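You operate a simulated robot arm through the tools that you are given. There is no shell and no other tool. Be economical: measure what you need, move in short steps, check, and stop when the job is done.

The job below is to be done with a simulated robot arm. You get a single attempt, and the scene is never put back.

JOB
Shut the upper shelf and roll trolley and cart back in.
Fine: each to within 3 cm of the end of its way; take each brake off first, and put it on again after.

Only the result counts: the job must be done as asked and must still hold three seconds after the hand-in. Knocking over, shifting, dropping, spilling or breaking anything else fails it.

ROBOT AND FRAMES
A 7-joint arm with a two-finger gripper, hanging from a carriage that runs on a rail from [-1922, 20] to [958, -10] (x, y) and turns from -365 to 322 degrees about z. Base frame: it is fixed where the carriage stands at the start and does not move with it; the origin is on the floor, on the carriage's upright axis, x ahead of it, y to its left, z up. Units: mm, degrees, N and s.
Its first joint turns from -166.0 to 166.0 degrees. Places, roughly: blue cart [-300, -500, 500]; brake of the blue cart [100, -600, 600]; brake of the orange trolley [200, -200, 600]; orange trolley [-200, 100, 500]; upper shelf [-100, 100, 700]. Payload 1.37 kg.
Tool frame: the origin (TCP) lies between the finger pads and is the grasp point; the fingertips stand 16 mm ahead of it; z points along the fingers, y is the line along which they close. Largest opening 92 mm; the body of the gripper starts 74 mm behind the TCP.
Orientation is that of the tool frame in the base frame, as [roll, pitch, yaw] about the fixed x, y, z axes, in that order (R = Rz(yaw) Ry(pitch) Rx(roll)). With the fingers straight down and closing along the base's y, the tool's x points along the base's -x, its y along +y and its z along -z.

CONTROLS
- The arm moves only by the tool apply_moves. Its argument "motion" is a list of rows, each an object of numbers (a shift or turn left out is 0, a gripper value left out holds the last): "fingers": the opening, from 0 (shut) to 1 (fully open); "x", "y", "z": the shift along the base's x, y, z in mm; "rx", "ry", "rz": the turn, a rotation vector about the base's x, y, z in degrees. In form: [{"fingers": .., "x": .., "y": .., "z": .., "rx": .., "ry": .., "rz": ..}, ...]. A call has 1 to 10 rows; each row shifts and turns the commanded pose from where the row before left it. Rows are played at 5 a second. More than 50 mm and 8.6 degrees between two rows, or a gripper value outside its range, and nothing of the call is played. A pose out of reach is approached as far as the arm can. The call stops where the force on the tool passes 70 N (or 10 N more than at its start, if that is more) or the arm is blocked; 0.2 s more then pass. Each finger halts on what it meets, pressing with about 26 N; the grip force reading is that of the motor and also rises with nothing between the fingers. The clock runs only during rows and for 0.2 s after the last one: add rows that do not move to give the fingers time. The reply holds the time, the measured pose of the TCP, the force on the tool along the base axes, the opening and the grip force, in the units named above and with some noise, with the torque about the TCP (base axes, N m) and any sound that the robot's microphone picked up.
- Cameras (640 x 400 px; columns grow to the right, rows downward): "scene" is now at [219.4, -47.2, 1656.9]; the picture's right is [-0.82, -0.57, 0.00], its down [-0.53, 0.77, -0.36] and it looks along [0.21, -0.30, -0.93] (base axes); focal length 214 px, centre (320, 200). "wrist" rides on the gripper at [71, 19, -111] in the tool frame; the picture's right is [-0.26, 0.97, 0.00], its down [-0.78, -0.21, -0.59] and it looks along [-0.57, -0.15, 0.81] (tool axes); focal length 280 px, centre (320, 200). There is no depth. A picture from a camera that has moved, and an enlarged one, comes with that camera's place and axes in the base frame and with its lens. The place of the scene camera against the robot may be out by one fixed shift of up to 18 mm in any direction.
- snapshot(camera): a new picture of that camera. The clock stands still meanwhile.
- slide_trunk(by): slides the trunk up (or, below 0, down) by that many mm; the arm and the scene camera ride with it, the base frame stays. It gives what a move gives, with no picture.
- steer(legs): drives the robot by 1 to 6 legs, each [ahead, left, turn to the left] in mm, mm and degrees, along the robot's own axes; the way and the turn of a leg run together, so that a leg with both is an arc; at most 1500 mm and 180 degrees a leg. The arm and the cameras ride along, it lands a little off, and it stops where it bumps. It keeps to its track: a leg is cut to what the track allows. It gives what a move gives.
- pan_tilt(pan, tilt): turns the head with the scene camera to pan (to the left, within 155 degrees either way) and tilt (down, from -29 to 69), counted from straight ahead of the robot. It gives what a move gives.
- inspect(camera, box): a new picture of the part [left, top, right, bottom] of that camera's present view, enlarged. The clock stands still meanwhile.
- close_job(): hands the job in; it is judged then, once.

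Work in short steps. Places have to be worked out from the pictures, the camera data and where the tool is seen: move nearer, look again, correct. Check each grasp and each placing, and mend what went wrong. You have 120 turns and 82 pictures in all, those below and enlarged ones among them. Open the gripper and draw the arm clear of the work before you hand the job in, unless the task says otherwise; then end with one line.

The tools are called after "Call:" as name(argument=value, ...) on one line, values as JSON. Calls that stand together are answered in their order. apply_moves: Moves the arm, as the interface text tells. Its arguments: {"type":"object","properties":{"motion":{"type":"array"}},"required":["motion"]} The other tools are called the same way: slide_trunk (by) slides the trunk up or down; steer (legs) drives the base; pan_tilt (pan, tilt) turns the head that bears the scene camera; snapshot (camera) takes a picture; inspect (camera, box) takes an enlarged picture of a part of a camera's view; close_job () hands the job in.

At the start:

```text
time: 0.0
eef_pos: [36.0, -364.1, 1117.2]
orientation: [-180.0, -0.1, 179.9]
wrist_force: [0.6, 0.1, -0.2]
torque: [0.03, 0.03, 0.01]
opening: 92.0
grasp_force: 0.0
trunk travel left (down, up): [-475.0, 185.0]
robot x, y, heading: [-2.6, 1.3, 0.2]
head pan, tilt: [-55.3, 68.8]
```

scene: 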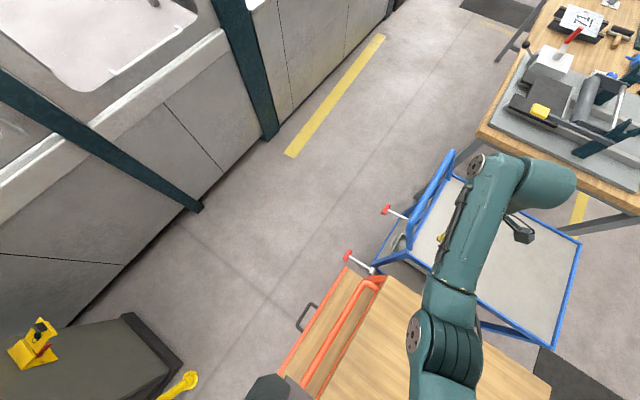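
wrist: 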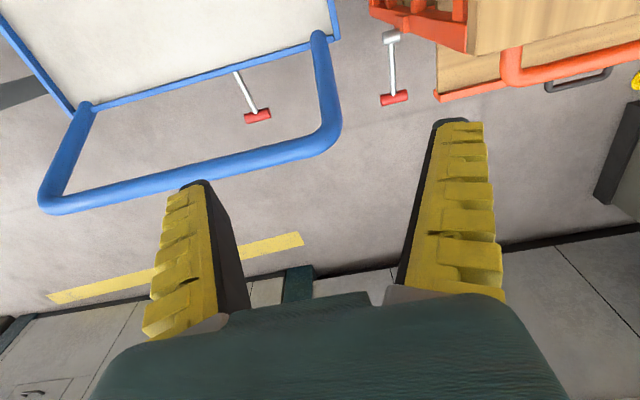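

I start with an overview: looking around with the head to find the shelf, trolley, cart and brakes.

Call:
pan_tilt(pan=-120, tilt=55)

Call:
snapshot(camera="scene")

Call:
pan_tilt(pan=150, tilt=55)

Call:
snapshot(camera="scene")

```text
time: 1.4
eef_pos: [33.8, -364.4, 1118.9]
orientation: [179.9, 0.0, 180.0]
wrist_force: [0.5, -0.2, 0.4]
torque: [0.05, 0.02, 0.02]
opening: 91.8
grasp_force: 0.0
trunk travel left (down, up): [-475.0, 185.0]
robot x, y, heading: [3.1, 1.3, -0.0]
head pan, tilt: [-120.0, 55.0]
```

```text
79 pictures are left
camera scene: at [151.5, -63.7, 1672.4], right [-0.87, 0.5, 0.0], down [0.41, 0.71, -0.57], along [-0.29, -0.5, -0.82], focal length 214 px, centre (320, 200)
```

scene: 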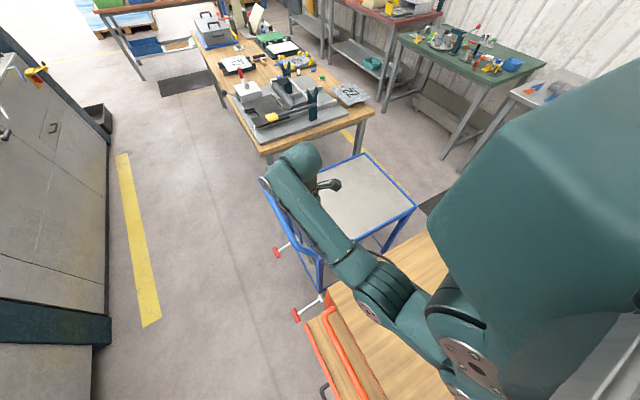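

```text
time: 5.1
eef_pos: [34.7, -364.9, 1118.4]
orientation: [180.0, 0.0, 180.0]
wrist_force: [0.1, -0.1, 0.1]
torque: [-0.03, 0.0, 0.01]
opening: 92.0
grasp_force: 0.0
trunk travel left (down, up): [-475.0, 185.0]
robot x, y, heading: [-0.9, -4.1, -0.2]
head pan, tilt: [150.0, 55.0]
```

```text
78 pictures are left
camera scene: at [125.1, 34.9, 1672.4], right [0.5, 0.87, 0.0], down [0.71, -0.41, -0.57], along [-0.5, 0.29, -0.82], focal length 214 px, centre (320, 200)
```

scene: 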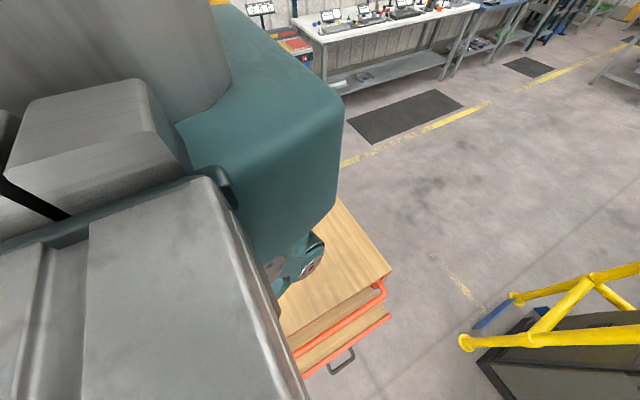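

The robot hides the work. I drive ahead along the rail (+x) to look back at it from the handle side.

Call:
steer(legs=[[700, 0, 0]])

Call:
pan_tilt(pan=-150, tilt=45)

Call:
snapshot(camera="scene")

Call:
pan_tilt(pan=150, tilt=45)

Call:
snapshot(camera="scene")

Call:
snapshot(camera="wrist")

```text
time: 8.9
eef_pos: [732.1, -371.7, 1118.7]
orientation: [-180.0, 0.0, 179.4]
wrist_force: [-0.4, 0.4, -0.8]
torque: [0.03, 0.0, -0.01]
opening: 91.9
grasp_force: 0.0
trunk travel left (down, up): [-475.0, 185.0]
robot x, y, heading: [704.6, -7.4, -0.6]
head pan, tilt: [150.0, 55.0]
```

```text
time: 13.0
eef_pos: [732.3, -371.1, 1117.8]
orientation: [-179.9, 0.0, 179.4]
wrist_force: [0.0, 0.9, 0.5]
torque: [0.0, 0.01, -0.02]
opening: 91.7
grasp_force: 0.1
trunk travel left (down, up): [-475.0, 185.0]
robot x, y, heading: [701.5, -11.8, -0.5]
head pan, tilt: [-150.0, 45.0]
```

```text
77 pictures are left
camera scene: at [817.6, -50.4, 1685.8], right [-0.49, 0.87, 0.0], down [0.62, 0.35, -0.71], along [-0.62, -0.35, -0.71], focal length 214 px, centre (320, 200)
```

scene: 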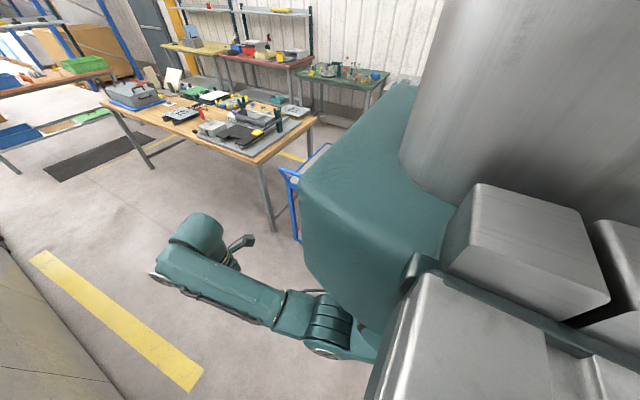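

```text
time: 17.1
eef_pos: [731.6, -371.6, 1117.8]
orientation: [-180.0, -0.1, 179.4]
wrist_force: [-0.9, 0.7, 0.0]
torque: [-0.02, 0.02, 0.01]
opening: 92.2
grasp_force: 0.0
trunk travel left (down, up): [-475.0, 185.0]
robot x, y, heading: [699.3, -6.1, -0.6]
head pan, tilt: [150.0, 45.0]
```

```text
76 pictures are left
camera scene: at [818.4, 30.9, 1685.8], right [0.51, 0.86, 0.0], down [0.61, -0.36, -0.71], along [-0.61, 0.36, -0.71], focal length 214 px, centre (320, 200)
```

scene: 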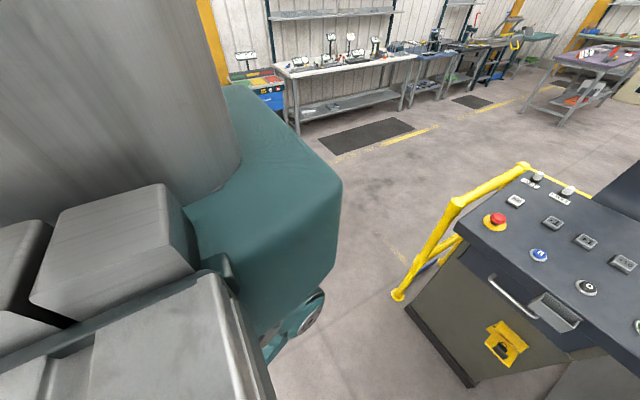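

```text
75 pictures are left
camera wrist: at [661.5, -352.0, 1227.7], right [0.27, 0.96, 0.0], down [0.78, -0.22, 0.59], along [0.57, -0.16, -0.81], focal length 280 px, centre (320, 200)
```

wrist: 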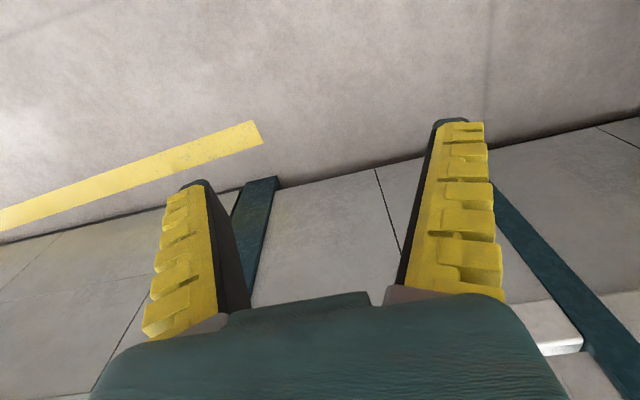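

The head cannot see backwards past the body; I turn the carriage right by 150° (the arm sweeps over the -x side) and look toward the work.

Call:
steer(legs=[[0, 0, -150]])

Call:
pan_tilt(pan=-20, tilt=40)

Call:
snapshot(camera="scene")

```text
time: 23.6
eef_pos: [486.9, 290.4, 1117.8]
orientation: [180.0, 0.0, 30.3]
wrist_force: [-0.2, -1.0, -0.5]
torque: [0.03, 0.01, 0.02]
opening: 91.8
grasp_force: 0.0
trunk travel left (down, up): [-475.0, 185.0]
robot x, y, heading: [700.7, -6.9, -149.6]
head pan, tilt: [150.0, 45.0]
```

```text
time: 26.2
eef_pos: [486.4, 288.7, 1117.5]
orientation: [179.9, 0.0, 30.5]
wrist_force: [-0.5, -0.8, 0.0]
torque: [0.01, 0.01, 0.02]
opening: 92.2
grasp_force: 0.2
trunk travel left (down, up): [-475.0, 185.0]
robot x, y, heading: [699.3, -10.6, -149.9]
head pan, tilt: [-20.0, 40.0]
```

```text
74 pictures are left
camera scene: at [432.4, -125.3, 1693.1], right [-0.18, 0.98, 0.0], down [0.63, 0.12, -0.77], along [-0.75, -0.14, -0.64], focal length 214 px, centre (320, 200)
```

scene: 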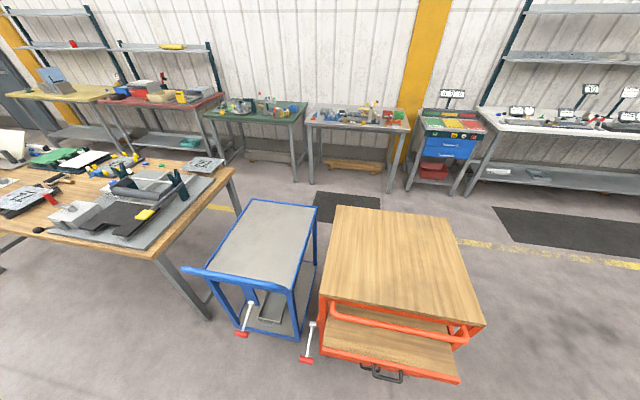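

Clear view: blue cart with handle and brake lever, orange trolley with pulled-out shelf and brake lever. I zoom on each.

Call:
inspect(camera="scene", box=[170, 240, 330, 340])

Call:
inspect(camera="scene", box=[290, 285, 490, 400])

Call:
pan_tilt(pan=-20, tilt=65)

Call:
snapshot(camera="scene")

```text
4.00 times, centred on (250, 290) of scene
camera zoom: at [432.4, -125.3, 1693.1], right [-0.18, 0.98, 0.0], down [0.63, 0.12, -0.77], along [-0.75, -0.14, -0.64], focal length 858 px, centre (600, -160)
```

zoom: 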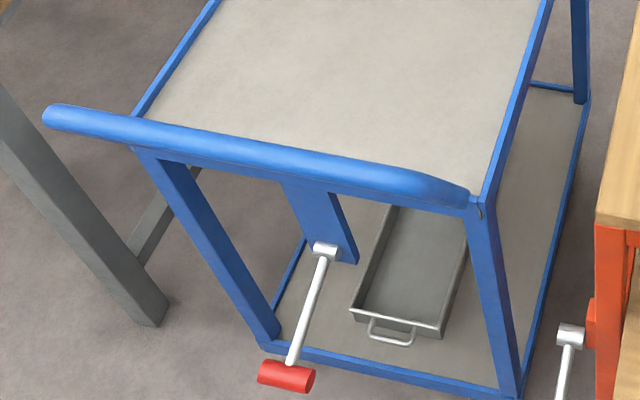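

```text
3.20 times, centred on (390, 342) of scene
camera zoom: at [432.4, -125.3, 1693.1], right [-0.18, 0.98, 0.0], down [0.63, 0.12, -0.77], along [-0.75, -0.14, -0.64], focal length 686 px, centre (96, -256)
```

zoom: 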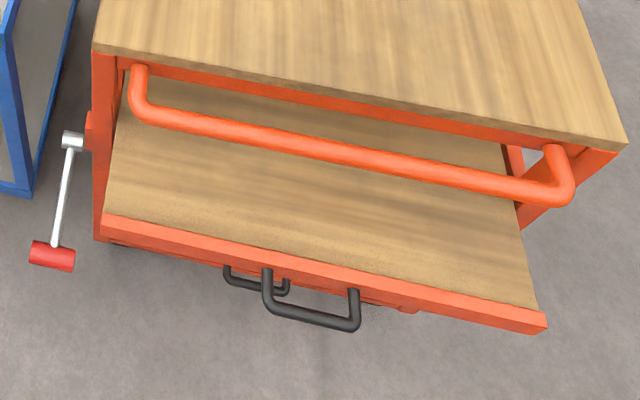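

```text
time: 27.1
eef_pos: [486.1, 288.3, 1118.2]
orientation: [180.0, -0.1, 30.4]
wrist_force: [-0.6, -0.7, -0.1]
torque: [-0.02, -0.01, 0.0]
opening: 91.9
grasp_force: 0.1
trunk travel left (down, up): [-475.0, 185.0]
robot x, y, heading: [698.2, -8.2, -149.6]
head pan, tilt: [-20.0, 65.0]
```

```text
71 pictures are left
camera scene: at [456.3, -120.8, 1660.8], right [-0.18, 0.98, 0.0], down [0.89, 0.16, -0.42], along [-0.42, -0.08, -0.91], focal length 214 px, centre (320, 200)
```

scene: 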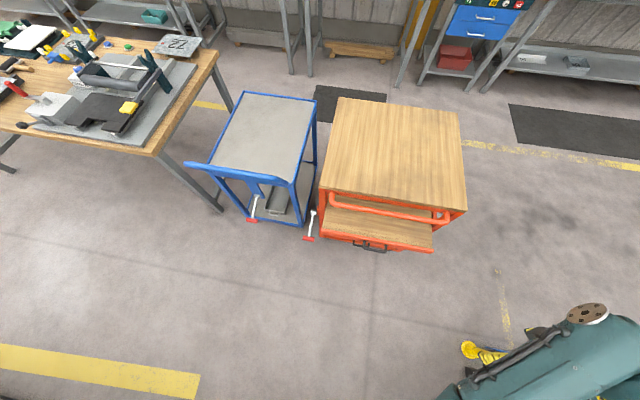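

Geometry worked out: trolley lever tip ≈ (182,-229,593) with pivot ≈ (73,-221,668); cart lever tip ≈ (145,-547,583). I bring the carriage to x≈450 and turn so the arm hangs over the trolley brake.

Call:
steer(legs=[[216, -125, 0], [0, 0, 95]])

Call:
pan_tilt(pan=-95, tilt=60)

Call:
snapshot(camera="scene")

Call:
snapshot(camera="wrist")

```text
time: 32.9
eef_pos: [171.3, -240.0, 1117.8]
orientation: [-179.9, 0.0, 124.7]
wrist_force: [-0.5, 0.1, 0.3]
torque: [0.01, 0.04, -0.01]
opening: 92.1
grasp_force: 0.1
trunk travel left (down, up): [-475.0, 185.0]
robot x, y, heading: [449.9, -4.8, -54.8]
head pan, tilt: [-20.0, 65.0]
```

```text
time: 34.4
eef_pos: [172.2, -240.1, 1117.5]
orientation: [-180.0, -0.1, 124.8]
wrist_force: [-0.5, 0.1, 0.6]
torque: [-0.01, -0.03, 0.0]
opening: 91.8
grasp_force: 0.0
trunk travel left (down, up): [-475.0, 185.0]
robot x, y, heading: [450.4, -2.3, -55.2]
head pan, tilt: [-95.0, 60.0]
```

```text
70 pictures are left
camera scene: at [494.6, -203.3, 1666.3], right [-0.5, 0.87, 0.0], down [0.75, 0.43, -0.5], along [-0.43, -0.25, -0.87], focal length 214 px, centre (320, 200)
```

scene: 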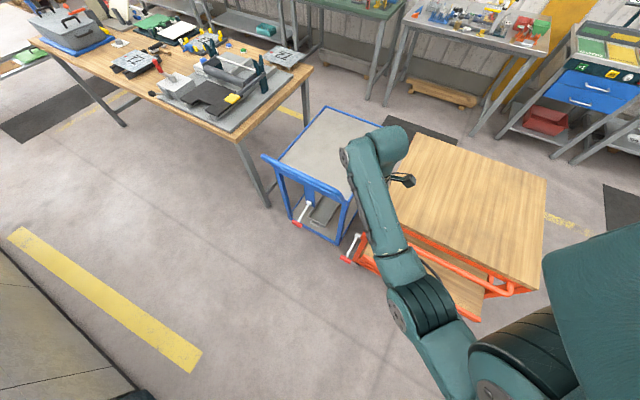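

```text
69 pictures are left
camera wrist: at [147.4, -171.8, 1227.7], right [0.94, 0.34, 0.0], down [0.27, -0.76, 0.59], along [0.2, -0.56, -0.81], focal length 280 px, centre (320, 200)
```

wrist: 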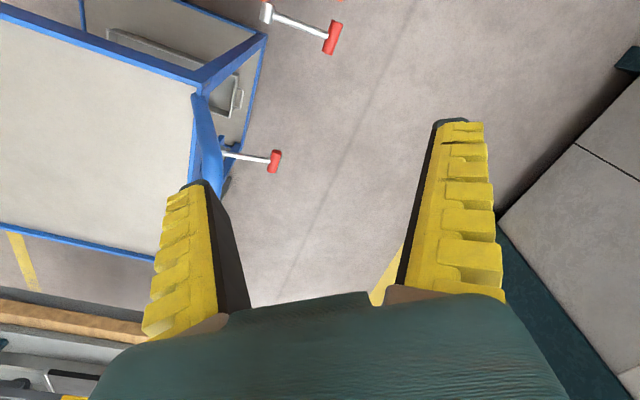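

Readings agree (trolley tip ≈(193,-230,593)). I turn the tool toward yaw 0 so the wrist camera sits on the +x side looking at the work.

Call:
apply_moves(motion=[{"fingers": 0.4, "rz": -8.5, "x": 10, "y": 20}, {"rz": -8.5, "x": 10, "y": 20}, {"rz": -8.5, "x": 10, "y": 20}, {"rz": -8.5, "x": 10, "y": 20}, {"rz": -8.5, "x": 10, "y": 20}, {"rz": -8.5, "x": 10, "y": 20}, {"rz": -8.5}, {"rz": -8.5}, {"rz": -8.5}, {"rz": -8.5}])

Call:
apply_moves(motion=[{"rz": -8.5}, {"rz": -8.5}, {"rz": -8.5}, {"rz": -8.5}, {"rz": -5.7}, {}])

Call:
snapshot(camera="wrist")

```text
time: 36.6
eef_pos: [231.5, -119.8, 1117.1]
orientation: [180.0, 0.0, 39.6]
wrist_force: [0.4, 0.5, 0.0]
torque: [0.02, -0.03, 0.01]
opening: 40.1
grasp_force: 2.3
trunk travel left (down, up): [-475.0, 185.0]
robot x, y, heading: [452.9, -4.0, -55.2]
head pan, tilt: [-95.0, 60.0]
```

```text
time: 38.0
eef_pos: [230.7, -121.3, 1117.8]
orientation: [179.9, 0.0, 0.0]
wrist_force: [-0.4, 0.7, -0.1]
torque: [0.01, -0.03, -0.03]
opening: 40.1
grasp_force: 2.6
trunk travel left (down, up): [-475.0, 185.0]
robot x, y, heading: [451.3, -3.5, -55.2]
head pan, tilt: [-95.0, 60.0]
```

```text
68 pictures are left
camera wrist: at [302.9, -140.5, 1227.5], right [-0.26, -0.96, 0.0], down [-0.78, 0.21, 0.59], along [-0.57, 0.15, -0.81], focal length 280 px, centre (320, 200)
```

wrist: 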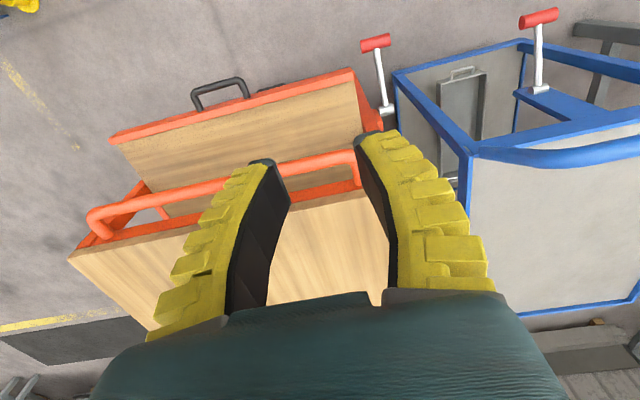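

Rotation worked. I lower the trunk 250 mm (arm is clear in front of the trolley once I back off +x a bit) for a closer, second view to triangulate.

Call:
apply_moves(motion=[{"x": 45}, {"x": 25}])

Call:
slide_trunk(by=-250)

Call:
snapshot(camera="wrist")

Call:
snapshot(camera="scene")

```text
time: 38.6
eef_pos: [290.3, -127.5, 1094.7]
orientation: [179.9, 0.1, 0.0]
wrist_force: [0.3, -0.6, -0.2]
torque: [-0.01, 0.01, 0.0]
opening: 40.4
grasp_force: 2.5
out of reach, approached as far as the arm can: row 1, 2
trunk travel left (down, up): [-475.0, 185.0]
robot x, y, heading: [453.0, -4.8, -55.2]
head pan, tilt: [-95.0, 60.0]
```

```text
time: 41.2
eef_pos: [290.4, -127.1, 843.4]
orientation: [179.9, 0.2, 0.2]
wrist_force: [0.6, -0.5, 0.0]
torque: [0.01, -0.03, -0.01]
opening: 40.2
grasp_force: 2.0
trunk travel left (down, up): [-225.0, 435.0]
robot x, y, heading: [449.3, -7.1, -55.1]
head pan, tilt: [-95.0, 60.0]
```

```text
67 pictures are left
camera wrist: at [361.9, -146.7, 954.2], right [-0.26, -0.97, 0.0], down [-0.78, 0.21, 0.59], along [-0.57, 0.15, -0.81], focal length 280 px, centre (320, 200)
```

wrist: 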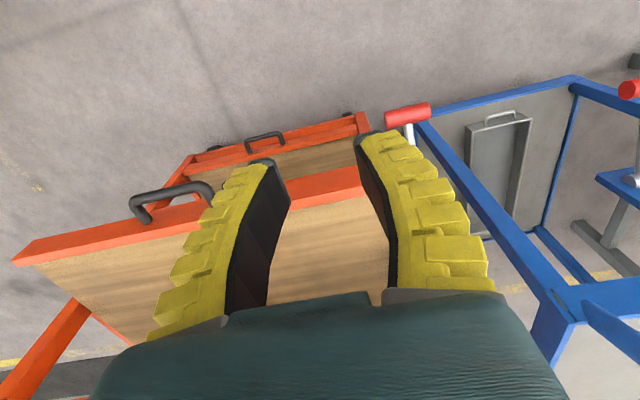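

```text
66 pictures are left
camera scene: at [494.6, -203.3, 1416.4], right [-0.5, 0.87, 0.0], down [0.75, 0.43, -0.5], along [-0.43, -0.25, -0.87], focal length 214 px, centre (320, 200)
```

scene: 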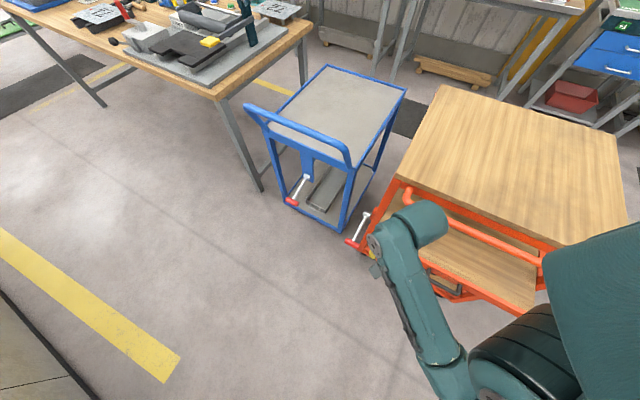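

Triangulated: shelf lip front ≈ x 194, z 680–707, y −172…310; black handle (229,61,693); trolley bar ≈ (100, −133…312, 855); trolley lever pivot (64,−236,591), tip (196,−234,552); cart lever pivot (28,−549,605), tip (155,−549,562). I back the carriage off to x≈650, shut the fingers and tilt the tool 50° to push under the bar.

Call:
steer(legs=[[115, 164, 0]])

Call:
apply_moves(motion=[{"fingers": 0, "ry": 8.4, "x": -10, "y": 10}, {"ry": 8.4, "x": -10, "y": 20}, {"ry": 8.4, "x": -10, "y": 20}, {"ry": 8.4, "x": -10, "y": 20}, {"ry": 8.4, "x": -10, "y": 20}, {"ry": 8.4, "x": -10, "y": 20}, {}])

Call:
snapshot(camera="wrist")

Call:
snapshot(camera="scene")

```text
time: 42.8
eef_pos: [487.2, -129.5, 845.5]
orientation: [179.9, 0.1, 0.1]
wrist_force: [0.8, -0.2, 0.1]
torque: [-0.01, 0.01, 0.03]
opening: 40.0
grasp_force: 2.4
trunk travel left (down, up): [-225.0, 435.0]
robot x, y, heading: [646.5, -7.6, -55.1]
head pan, tilt: [-95.0, 60.0]
```

```text
time: 44.4
eef_pos: [427.5, -20.6, 844.7]
orientation: [179.9, 50.6, 0.0]
wrist_force: [0.4, 1.0, -0.1]
torque: [0.0, 0.01, 0.0]
opening: 0.0
grasp_force: 26.0
trunk travel left (down, up): [-225.0, 435.0]
robot x, y, heading: [648.0, -7.5, -55.2]
head pan, tilt: [-95.0, 60.0]
```

```text
65 pictures are left
camera wrist: at [557.7, -39.2, 859.1], right [-0.16, -0.97, 0.2], down [-0.04, 0.21, 0.98], along [-0.99, 0.15, -0.07], focal length 280 px, centre (320, 200)
```

wrist: 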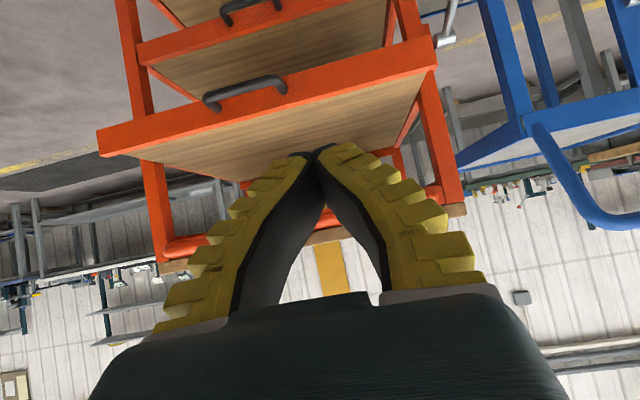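

```text
64 pictures are left
camera scene: at [691.5, -205.2, 1416.3], right [-0.5, 0.87, 0.0], down [0.75, 0.43, -0.5], along [-0.43, -0.25, -0.87], focal length 214 px, centre (320, 200)
```

scene: 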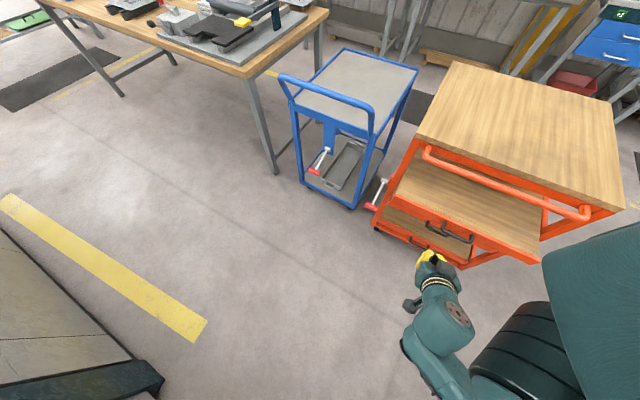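

Lip sits at z≈670–703. I lower the trunk 155 mm to bring the fingertips level with it, then approach from +x.

Call:
slide_trunk(by=-157)

Call:
apply_moves(motion=[{"x": -40}, {"x": -40}, {"x": -40}, {"x": -30}, {"x": -20}])

Call:
snapshot(camera="scene")

Call:
snapshot(camera="wrist")

```text
time: 46.2
eef_pos: [426.1, -19.2, 687.1]
orientation: [-179.9, 50.4, 0.2]
wrist_force: [0.0, 0.5, -0.8]
torque: [0.01, 0.06, -0.02]
opening: 0.0
grasp_force: 26.2
trunk travel left (down, up): [-68.0, 592.0]
robot x, y, heading: [642.8, -8.5, -55.1]
head pan, tilt: [-95.0, 60.0]
```

```text
time: 47.4
eef_pos: [256.8, -22.2, 687.0]
orientation: [-180.0, 50.4, 0.2]
wrist_force: [0.1, -0.3, 0.3]
torque: [-0.01, -0.01, 0.02]
opening: 0.0
grasp_force: 26.3
trunk travel left (down, up): [-68.0, 592.0]
robot x, y, heading: [645.3, -6.9, -55.2]
head pan, tilt: [-95.0, 60.0]
```

```text
63 pictures are left
camera scene: at [691.1, -205.3, 1259.3], right [-0.5, 0.87, 0.0], down [0.75, 0.43, -0.5], along [-0.43, -0.25, -0.87], focal length 214 px, centre (320, 200)
```

scene: 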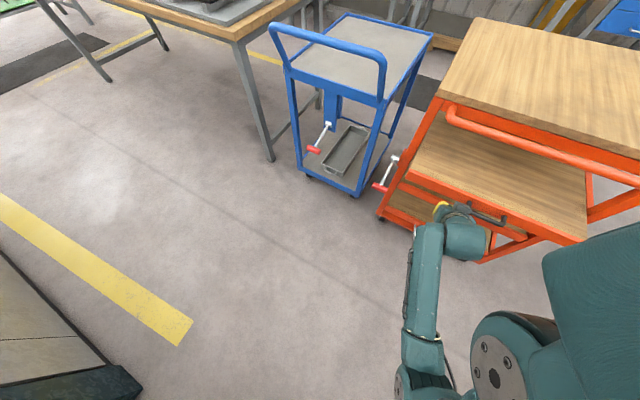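

```text
62 pictures are left
camera wrist: at [386.8, -41.1, 701.4], right [-0.16, -0.97, 0.2], down [-0.04, 0.21, 0.98], along [-0.99, 0.15, -0.07], focal length 280 px, centre (320, 200)
```

wrist: 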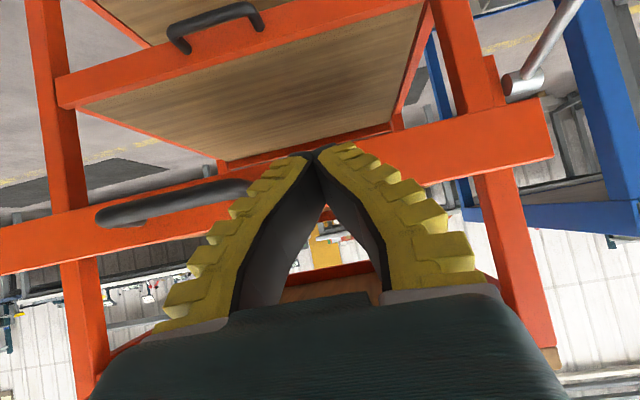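

Fingertips are level with the lip, right of its handle. I push on in −x.

Call:
apply_moves(motion=[{"x": -20}, {"x": -15}, {"x": -15}, {"x": -15}, {"x": -15}, {"x": -15}])

```text
time: 48.8
eef_pos: [161.7, -20.4, 686.3]
orientation: [-179.9, 50.5, 0.2]
wrist_force: [0.3, -0.3, 0.2]
torque: [0.01, 0.03, 0.0]
opening: 0.1
grasp_force: 26.2
trunk travel left (down, up): [-68.0, 592.0]
robot x, y, heading: [647.0, -7.3, -55.0]
head pan, tilt: [-95.0, 60.0]
```

No force read, so I check whether the shelf moved or I passed it by.

Call:
snapshot(camera="wrist")

Call:
snapshot(camera="scene")

```text
61 pictures are left
camera wrist: at [291.8, -39.5, 702.0], right [-0.16, -0.97, 0.2], down [-0.04, 0.21, 0.98], along [-0.99, 0.15, -0.08], focal length 280 px, centre (320, 200)
```

wrist: 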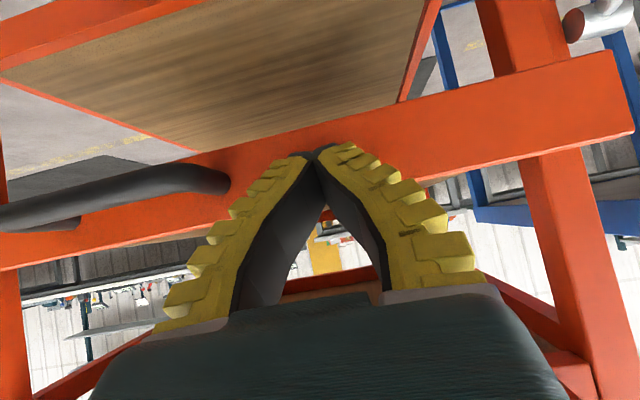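

```text
60 pictures are left
camera scene: at [691.2, -205.3, 1259.3], right [-0.5, 0.87, 0.0], down [0.75, 0.43, -0.5], along [-0.43, -0.25, -0.87], focal length 214 px, centre (320, 200)
```

scene: 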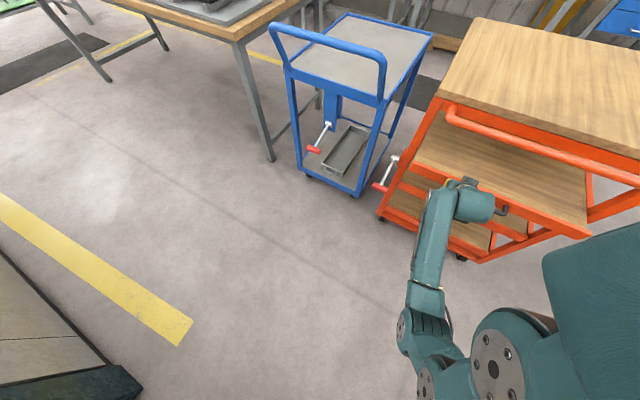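

Triangulating with the fixed y of the lip's end, it moved from x≈184 to ≈142, matching the fingertip; it just slides freely. Continue pushing in short rows until force appears.

Call:
apply_moves(motion=[{"x": -15}, {"x": -15}, {"x": -15}, {"x": -15}, {"x": -15}, {"x": -10}])

Call:
snapshot(camera="scene")

```text
time: 50.2
eef_pos: [79.3, -19.8, 686.5]
orientation: [-179.9, 50.4, 0.1]
wrist_force: [16.3, 0.9, 8.3]
torque: [0.01, 0.19, -0.08]
opening: 5.9
grasp_force: 27.9
trunk travel left (down, up): [-68.0, 592.0]
robot x, y, heading: [645.3, -5.3, -55.2]
head pan, tilt: [-95.0, 60.0]
```

```text
59 pictures are left
camera scene: at [693.9, -205.3, 1259.6], right [-0.5, 0.87, 0.0], down [0.75, 0.43, -0.5], along [-0.43, -0.25, -0.87], focal length 214 px, centre (320, 200)
```

scene: 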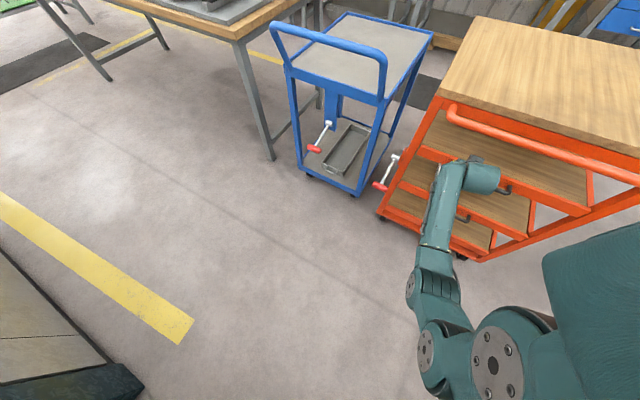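

The shelf has clearly moved in; contact force 16 N now. I push a little more in small steps.

Call:
apply_moves(motion=[{"x": -6}, {"x": -6}, {"x": -6}, {"x": -6}])

Call:
snapshot(camera="wrist")

```text
time: 51.0
eef_pos: [75.9, -20.8, 684.2]
orientation: [-179.6, 50.0, 0.3]
wrist_force: [55.4, -1.8, 19.6]
torque: [0.09, 0.58, -0.21]
opening: 6.0
grasp_force: 26.6
trunk travel left (down, up): [-68.0, 592.0]
robot x, y, heading: [647.4, -7.7, -55.1]
head pan, tilt: [-95.0, 60.0]
stopped in row 3: the force on the tool passed its limit at 74 N (the readings are from after the stop); the commanded pose is now the measured one
```

```text
58 pictures are left
camera wrist: at [207.2, -39.7, 700.1], right [-0.17, -0.97, 0.2], down [-0.05, 0.21, 0.98], along [-0.98, 0.15, -0.08], focal length 280 px, centre (320, 200)
```

wrist: 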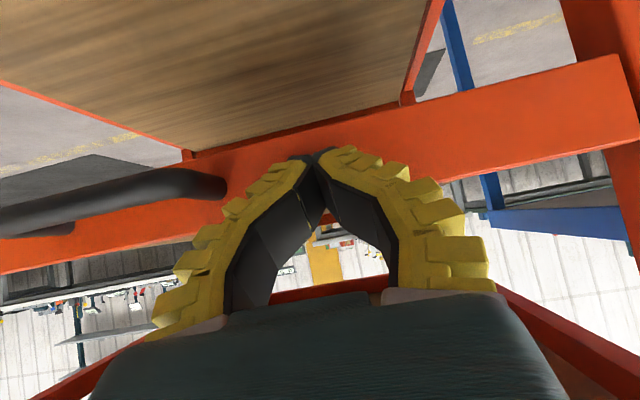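

Hard stop at 74 N: the shelf is shut (lip at x≈54). I back off, move over to the trolley brake at y≈−234 with fingers opening, and reduce the tilt to ~20°.

Call:
apply_moves(motion=[{"x": 40}, {"x": 50}, {"x": 50, "z": 20}, {"x": 20, "y": -40, "z": 20, "fingers": 0.5}, {"y": -45, "ry": -8}, {"y": -45, "ry": -8}, {"y": -45, "ry": -8}, {"y": -38, "ry": -8}, {}])

Call:
snapshot(camera="wrist")

Call:
snapshot(camera="scene")

```text
refused: row 3 steps farther than a row can; nothing moved
```

```text
57 pictures are left
camera wrist: at [207.2, -39.7, 700.1], right [-0.17, -0.97, 0.2], down [-0.05, 0.21, 0.98], along [-0.98, 0.15, -0.08], focal length 280 px, centre (320, 200)
```

wrist: 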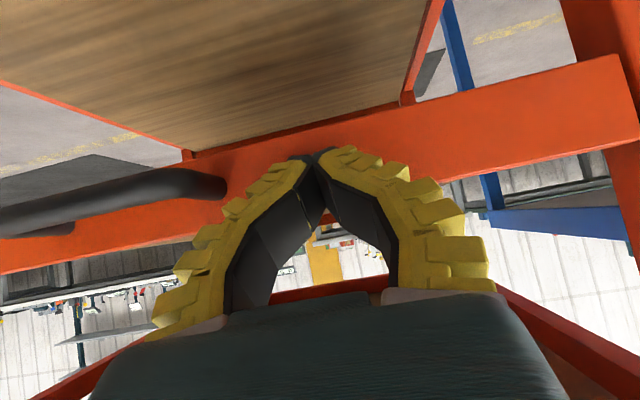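

```text
56 pictures are left
camera scene: at [701.7, -205.6, 1259.9], right [-0.5, 0.87, 0.0], down [0.76, 0.43, -0.49], along [-0.43, -0.25, -0.87], focal length 214 px, centre (320, 200)
```

scene: 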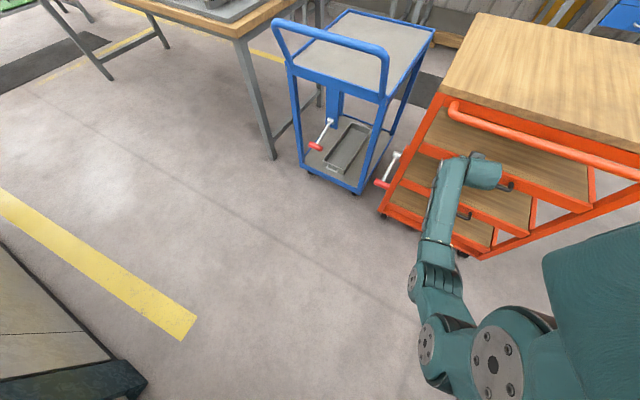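

Row step was slightly too big; same move with smaller steps.

Call:
apply_moves(motion=[{"x": 40}, {"x": 45}, {"x": 40, "z": 20}, {"x": 20, "y": -35, "z": 20, "fingers": 0.5}, {"y": -45, "ry": -8}, {"y": -45, "ry": -8}, {"y": -45, "ry": -8}, {"y": -42, "ry": -8}, {}])

Call:
snapshot(camera="wrist")

Call:
snapshot(camera="scene")

```text
time: 53.0
eef_pos: [207.7, -234.2, 728.9]
orientation: [-179.9, 18.4, 0.2]
wrist_force: [-0.5, -0.3, 0.1]
torque: [0.02, -0.01, 0.01]
opening: 49.4
grasp_force: 2.5
trunk travel left (down, up): [-68.0, 592.0]
robot x, y, heading: [649.0, -8.1, -55.0]
head pan, tilt: [-95.0, 60.0]
```

```text
55 pictures are left
camera wrist: at [310.5, -253.8, 810.3], right [-0.25, -0.97, 0.08], down [-0.55, 0.21, 0.81], along [-0.8, 0.15, -0.59], focal length 280 px, centre (320, 200)
```

wrist: 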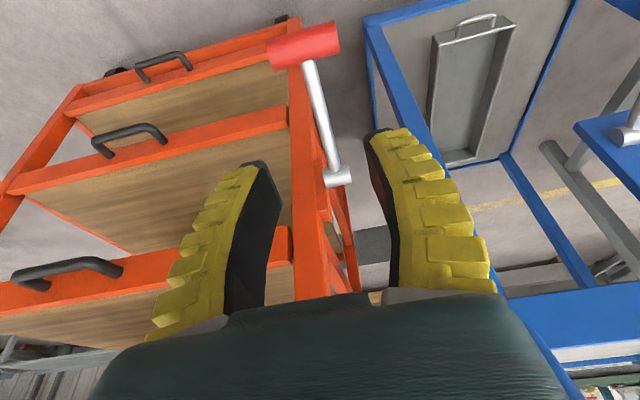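

```text
54 pictures are left
camera scene: at [692.7, -205.1, 1259.3], right [-0.5, 0.87, 0.0], down [0.75, 0.43, -0.5], along [-0.43, -0.25, -0.87], focal length 214 px, centre (320, 200)
```

scene: 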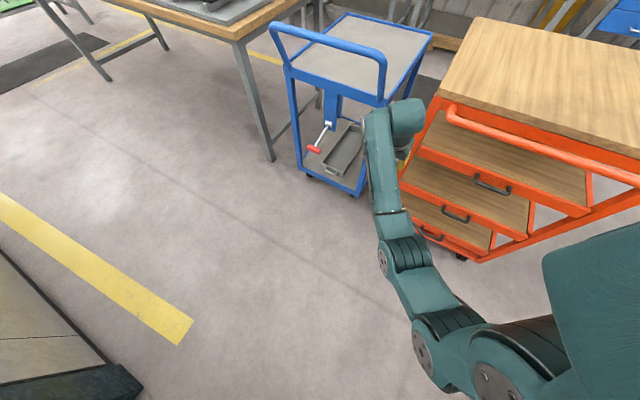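

All three shelves are now flush. Lever: knob ≈(193,−231,552), pivot ≈(50,−232,591). I descend along the tool axis to straddle the rod at ≈(151,−233,565).

Call:
apply_moves(motion=[{"x": -13, "z": -40, "y": 1}, {"x": -13, "z": -40}, {"x": -13, "z": -40}, {"x": -10, "z": -22}, {}])

Call:
snapshot(camera="wrist")

```text
time: 54.2
eef_pos: [155.7, -232.1, 587.5]
orientation: [-179.9, 18.7, 0.2]
wrist_force: [0.3, 0.1, 0.1]
torque: [-0.01, -0.01, 0.02]
opening: 49.0
grasp_force: 1.9
trunk travel left (down, up): [-68.0, 592.0]
robot x, y, heading: [648.5, -3.6, -55.0]
head pan, tilt: [-95.0, 60.0]
```

```text
53 pictures are left
camera wrist: at [259.4, -251.2, 669.3], right [-0.25, -0.97, 0.08], down [-0.55, 0.21, 0.81], along [-0.8, 0.15, -0.58], focal length 280 px, centre (320, 200)
```

wrist: 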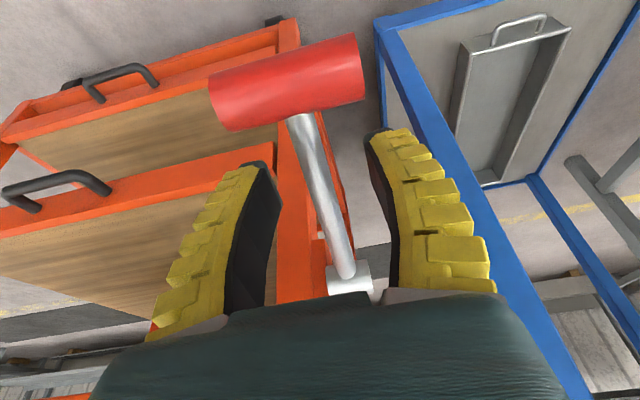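

Rod is centred between the fingers. I descend the last 22 mm and close.

Call:
apply_moves(motion=[{"x": -4, "z": -12}, {"x": -3, "z": -10}, {"fingers": 0}, {}, {}, {}])

Call:
snapshot(camera="wrist")

```text
time: 55.6
eef_pos: [150.5, -230.1, 565.5]
orientation: [-180.0, 18.5, 0.2]
wrist_force: [-2.8, 0.9, -5.2]
torque: [0.02, -0.29, -0.07]
opening: 6.1
grasp_force: 27.4
trunk travel left (down, up): [-68.0, 592.0]
robot x, y, heading: [648.4, -8.8, -55.3]
head pan, tilt: [-95.0, 60.0]
```

```text
52 pictures are left
camera wrist: at [252.8, -249.1, 646.6], right [-0.25, -0.97, 0.08], down [-0.55, 0.21, 0.81], along [-0.8, 0.15, -0.59], focal length 280 px, centre (320, 200)
```

wrist: 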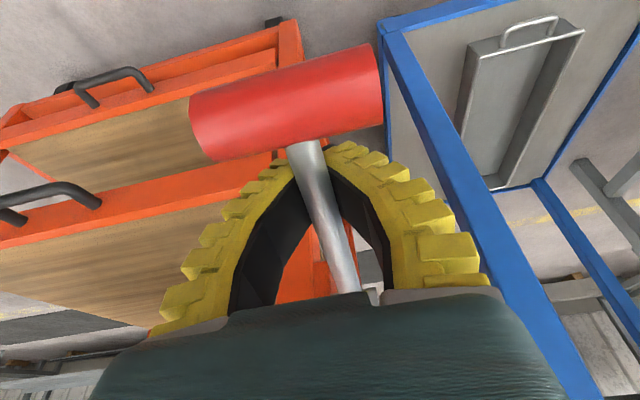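

Gripped (opening 6 mm). I try lifting the lever along its arc in small steps to learn which way it turns.

Call:
apply_moves(motion=[{"x": 2, "z": 8}, {"x": 1, "z": 8}, {"x": 1, "z": 9}, {}])

Call:
snapshot(camera="wrist")

```text
time: 56.6
eef_pos: [154.7, -228.7, 589.9]
orientation: [-179.9, 18.6, 0.3]
wrist_force: [-1.2, 3.1, -2.8]
torque: [-0.02, -0.09, 0.0]
opening: 6.0
grasp_force: 28.1
trunk travel left (down, up): [-68.0, 592.0]
robot x, y, heading: [648.0, -5.8, -55.1]
head pan, tilt: [-95.0, 60.0]
```

```text
51 pictures are left
camera wrist: at [257.4, -249.2, 672.4], right [-0.25, -0.97, 0.08], down [-0.55, 0.21, 0.81], along [-0.8, 0.15, -0.58], focal length 280 px, centre (320, 200)
```

wrist: 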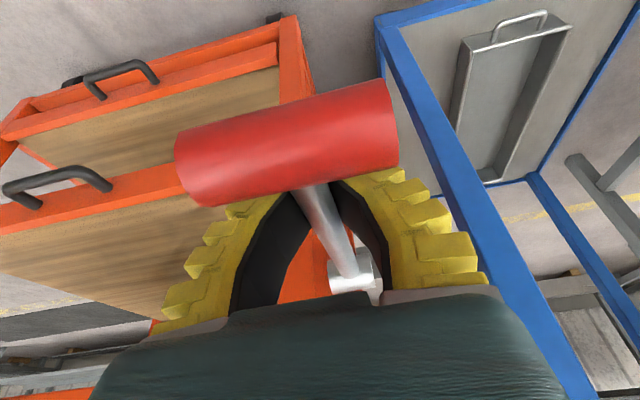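

The lever turns up easily. Continue the arc.

Call:
apply_moves(motion=[{"x": -1, "z": 9}, {"x": -1, "z": 8}, {"x": -2, "z": 8}, {"x": -3, "z": 8}, {"x": -3, "z": 8}, {"x": -4, "z": 8}, {}])

Call:
snapshot(camera="wrist")

```text
time: 58.2
eef_pos: [139.1, -229.3, 640.1]
orientation: [-179.9, 18.7, 0.1]
wrist_force: [-4.5, -3.0, -23.6]
torque: [0.02, 0.08, -0.12]
opening: 6.0
grasp_force: 28.3
trunk travel left (down, up): [-68.0, 592.0]
robot x, y, heading: [643.0, -8.6, -55.3]
head pan, tilt: [-95.0, 60.0]
```

```text
50 pictures are left
camera wrist: at [242.7, -249.1, 720.2], right [-0.25, -0.97, 0.08], down [-0.55, 0.21, 0.81], along [-0.8, 0.15, -0.58], focal length 280 px, centre (320, 200)
```

wrist: 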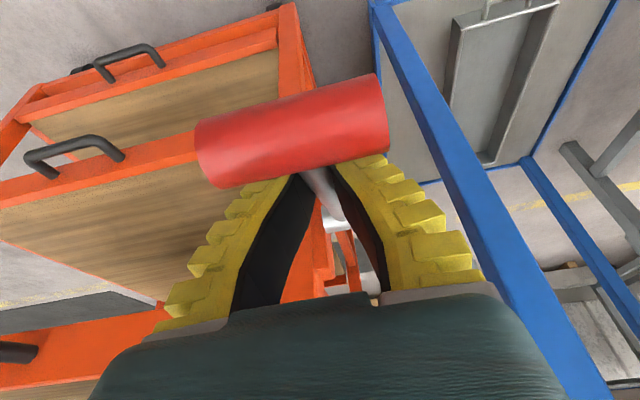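

Downward resistance of 24 N appears; I nudge a bit more to confirm it's the end stop.

Call:
apply_moves(motion=[{"x": -3, "z": 6}, {"x": -3, "z": 6}, {}])

Call:
snapshot(camera="wrist")

```text
time: 59.0
eef_pos: [133.2, -229.1, 653.4]
orientation: [-179.9, 18.7, 0.1]
wrist_force: [0.5, 0.3, -0.2]
torque: [-0.05, 0.05, -0.01]
opening: 0.0
grasp_force: 27.5
trunk travel left (down, up): [-68.0, 592.0]
robot x, y, heading: [650.5, -7.8, -55.4]
head pan, tilt: [-95.0, 60.0]
```

```text
49 pictures are left
camera wrist: at [237.1, -249.6, 734.1], right [-0.25, -0.97, 0.08], down [-0.55, 0.21, 0.81], along [-0.8, 0.15, -0.58], focal length 280 px, centre (320, 200)
```

wrist: 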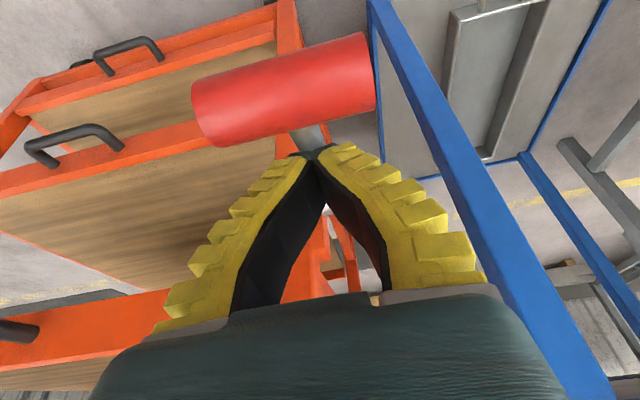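

The grip slipped off at the lever's upper end stop (~+23°): brake presumably off. I retreat, raise the trunk, and line up in front of the orange bar to push the trolley at mid-width.

Call:
apply_moves(motion=[{"x": 10, "z": 40}, {"x": 40, "z": 20}, {"x": 45}, {"x": 30}])

Call:
slide_trunk(by=150)

Call:
apply_moves(motion=[{"y": 45}, {"y": 45}, {"y": 45}, {"y": 45}, {"y": 45}, {"y": 45}, {"y": 30}, {}])

Call:
snapshot(camera="wrist")

Call:
snapshot(camera="scene")

```text
time: 60.0
eef_pos: [261.4, -228.1, 709.3]
orientation: [-179.9, 18.6, 0.1]
wrist_force: [0.5, 0.5, 0.0]
torque: [0.03, -0.01, 0.01]
opening: 0.0
grasp_force: 27.7
trunk travel left (down, up): [-68.0, 592.0]
robot x, y, heading: [650.8, -7.8, -55.1]
head pan, tilt: [-95.0, 60.0]
```

```text
time: 61.7
eef_pos: [260.1, -228.3, 860.5]
orientation: [-179.8, 18.7, 0.3]
wrist_force: [0.1, 0.3, -0.2]
torque: [0.01, 0.01, -0.02]
opening: 0.1
grasp_force: 28.2
trunk travel left (down, up): [-218.0, 442.0]
robot x, y, heading: [649.7, -2.1, -55.1]
head pan, tilt: [-95.0, 60.0]
```

```text
time: 63.5
eef_pos: [257.8, 72.5, 858.5]
orientation: [-179.9, 18.6, 0.2]
wrist_force: [0.7, -0.6, 0.5]
torque: [0.01, 0.01, -0.01]
opening: 0.0
grasp_force: 27.9
trunk travel left (down, up): [-218.0, 442.0]
robot x, y, heading: [648.0, -7.9, -55.3]
head pan, tilt: [-95.0, 60.0]
```

```text
48 pictures are left
camera wrist: at [361.4, 52.2, 939.7], right [-0.25, -0.97, 0.08], down [-0.55, 0.21, 0.81], along [-0.8, 0.15, -0.58], focal length 280 px, centre (320, 200)
```

wrist: 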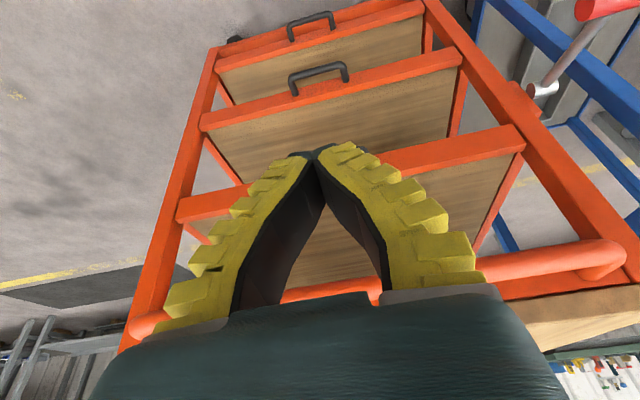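

```text
47 pictures are left
camera scene: at [692.3, -205.2, 1409.3], right [-0.5, 0.87, 0.0], down [0.75, 0.43, -0.5], along [-0.43, -0.25, -0.87], focal length 214 px, centre (320, 200)
```

scene: 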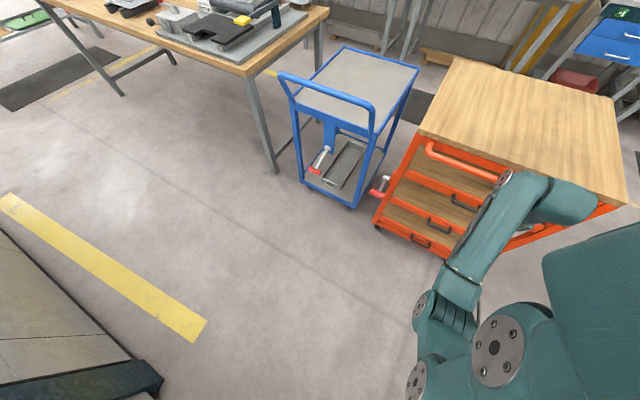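

Bar at x≈91, z≈857. I lower the TCP to ~832 so the bar meets the fingers well above their tips, approach and start pushing gently.

Call:
apply_moves(motion=[{"z": -26}, {"x": -40}, {"x": -40}, {"x": -30}, {"x": -15}, {"x": -10}, {"x": -10}, {"x": -10}, {}])

Call:
snapshot(camera="scene")

```text
time: 65.5
eef_pos: [103.8, 71.8, 834.2]
orientation: [-179.9, 18.6, 0.2]
wrist_force: [0.0, 0.6, -0.2]
torque: [-0.03, 0.01, 0.01]
opening: 0.0
grasp_force: 28.3
trunk travel left (down, up): [-218.0, 442.0]
robot x, y, heading: [646.2, -8.0, -55.1]
head pan, tilt: [-95.0, 60.0]
```

```text
46 pictures are left
camera scene: at [692.5, -205.3, 1409.3], right [-0.5, 0.87, 0.0], down [0.75, 0.43, -0.5], along [-0.43, -0.25, -0.87], focal length 214 px, centre (320, 200)
```

scene: 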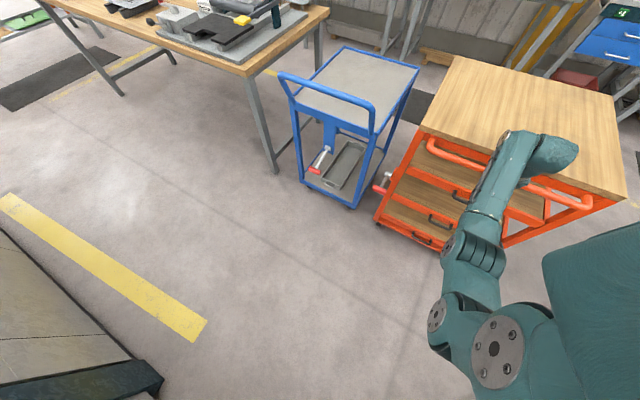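

Little change yet. I push on.

Call:
apply_moves(motion=[{"x": -10}, {"x": -10}, {"x": -10}, {"x": -10}, {"x": -10}, {"x": -10}, {}])

Call:
snapshot(camera="scene")

Call:
snapshot(camera="wrist")

```text
time: 67.1
eef_pos: [44.2, 70.1, 832.7]
orientation: [179.9, 18.5, 0.2]
wrist_force: [0.0, -0.9, 0.7]
torque: [0.01, 0.0, 0.0]
opening: 0.0
grasp_force: 28.2
trunk travel left (down, up): [-218.0, 442.0]
robot x, y, heading: [647.8, -6.3, -55.2]
head pan, tilt: [-95.0, 60.0]
```

```text
45 pictures are left
camera scene: at [692.4, -205.2, 1409.3], right [-0.5, 0.87, 0.0], down [0.75, 0.43, -0.5], along [-0.43, -0.25, -0.87], focal length 214 px, centre (320, 200)
```

scene: 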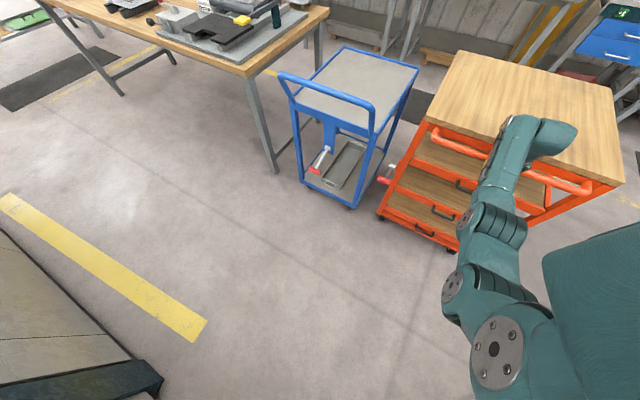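

```text
44 pictures are left
camera wrist: at [147.4, 51.3, 914.4], right [-0.25, -0.97, 0.08], down [-0.55, 0.21, 0.81], along [-0.8, 0.15, -0.58], focal length 280 px, centre (320, 200)
```

wrist: 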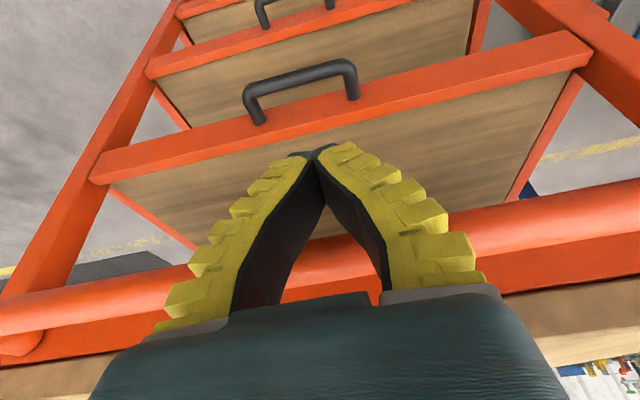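

The trolley rolls freely (brake is off). Continue pushing with the arm.

Call:
apply_moves(motion=[{"x": -12}, {"x": -12}, {"x": -12}, {"x": -12}, {"x": -12}, {"x": -12}, {"x": -12}, {"x": -12}, {}])

Call:
snapshot(camera="scene")

```text
time: 69.1
eef_pos: [-13.6, 71.2, 835.2]
orientation: [-179.8, 18.6, 0.2]
wrist_force: [-0.5, 0.5, 0.2]
torque: [0.04, -0.02, 0.02]
opening: 0.0
grasp_force: 27.8
out of reach, approached as far as the arm can: row 6, 7, 8
trunk travel left (down, up): [-218.0, 442.0]
robot x, y, heading: [648.2, -5.8, -55.1]
head pan, tilt: [-95.0, 60.0]
```

```text
43 pictures are left
camera scene: at [692.4, -205.3, 1409.3], right [-0.5, 0.87, 0.0], down [0.75, 0.43, -0.5], along [-0.43, -0.25, -0.87], focal length 214 px, centre (320, 200)
```

scene: 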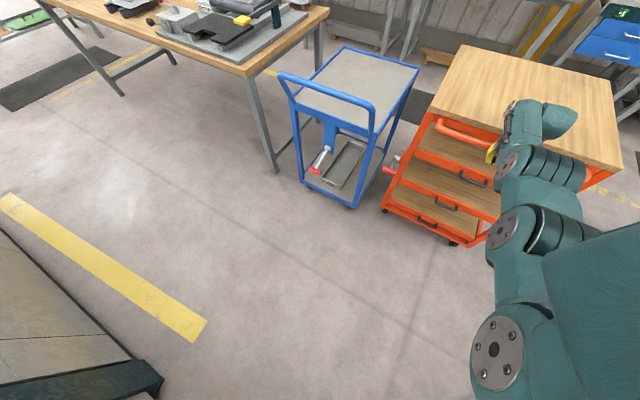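

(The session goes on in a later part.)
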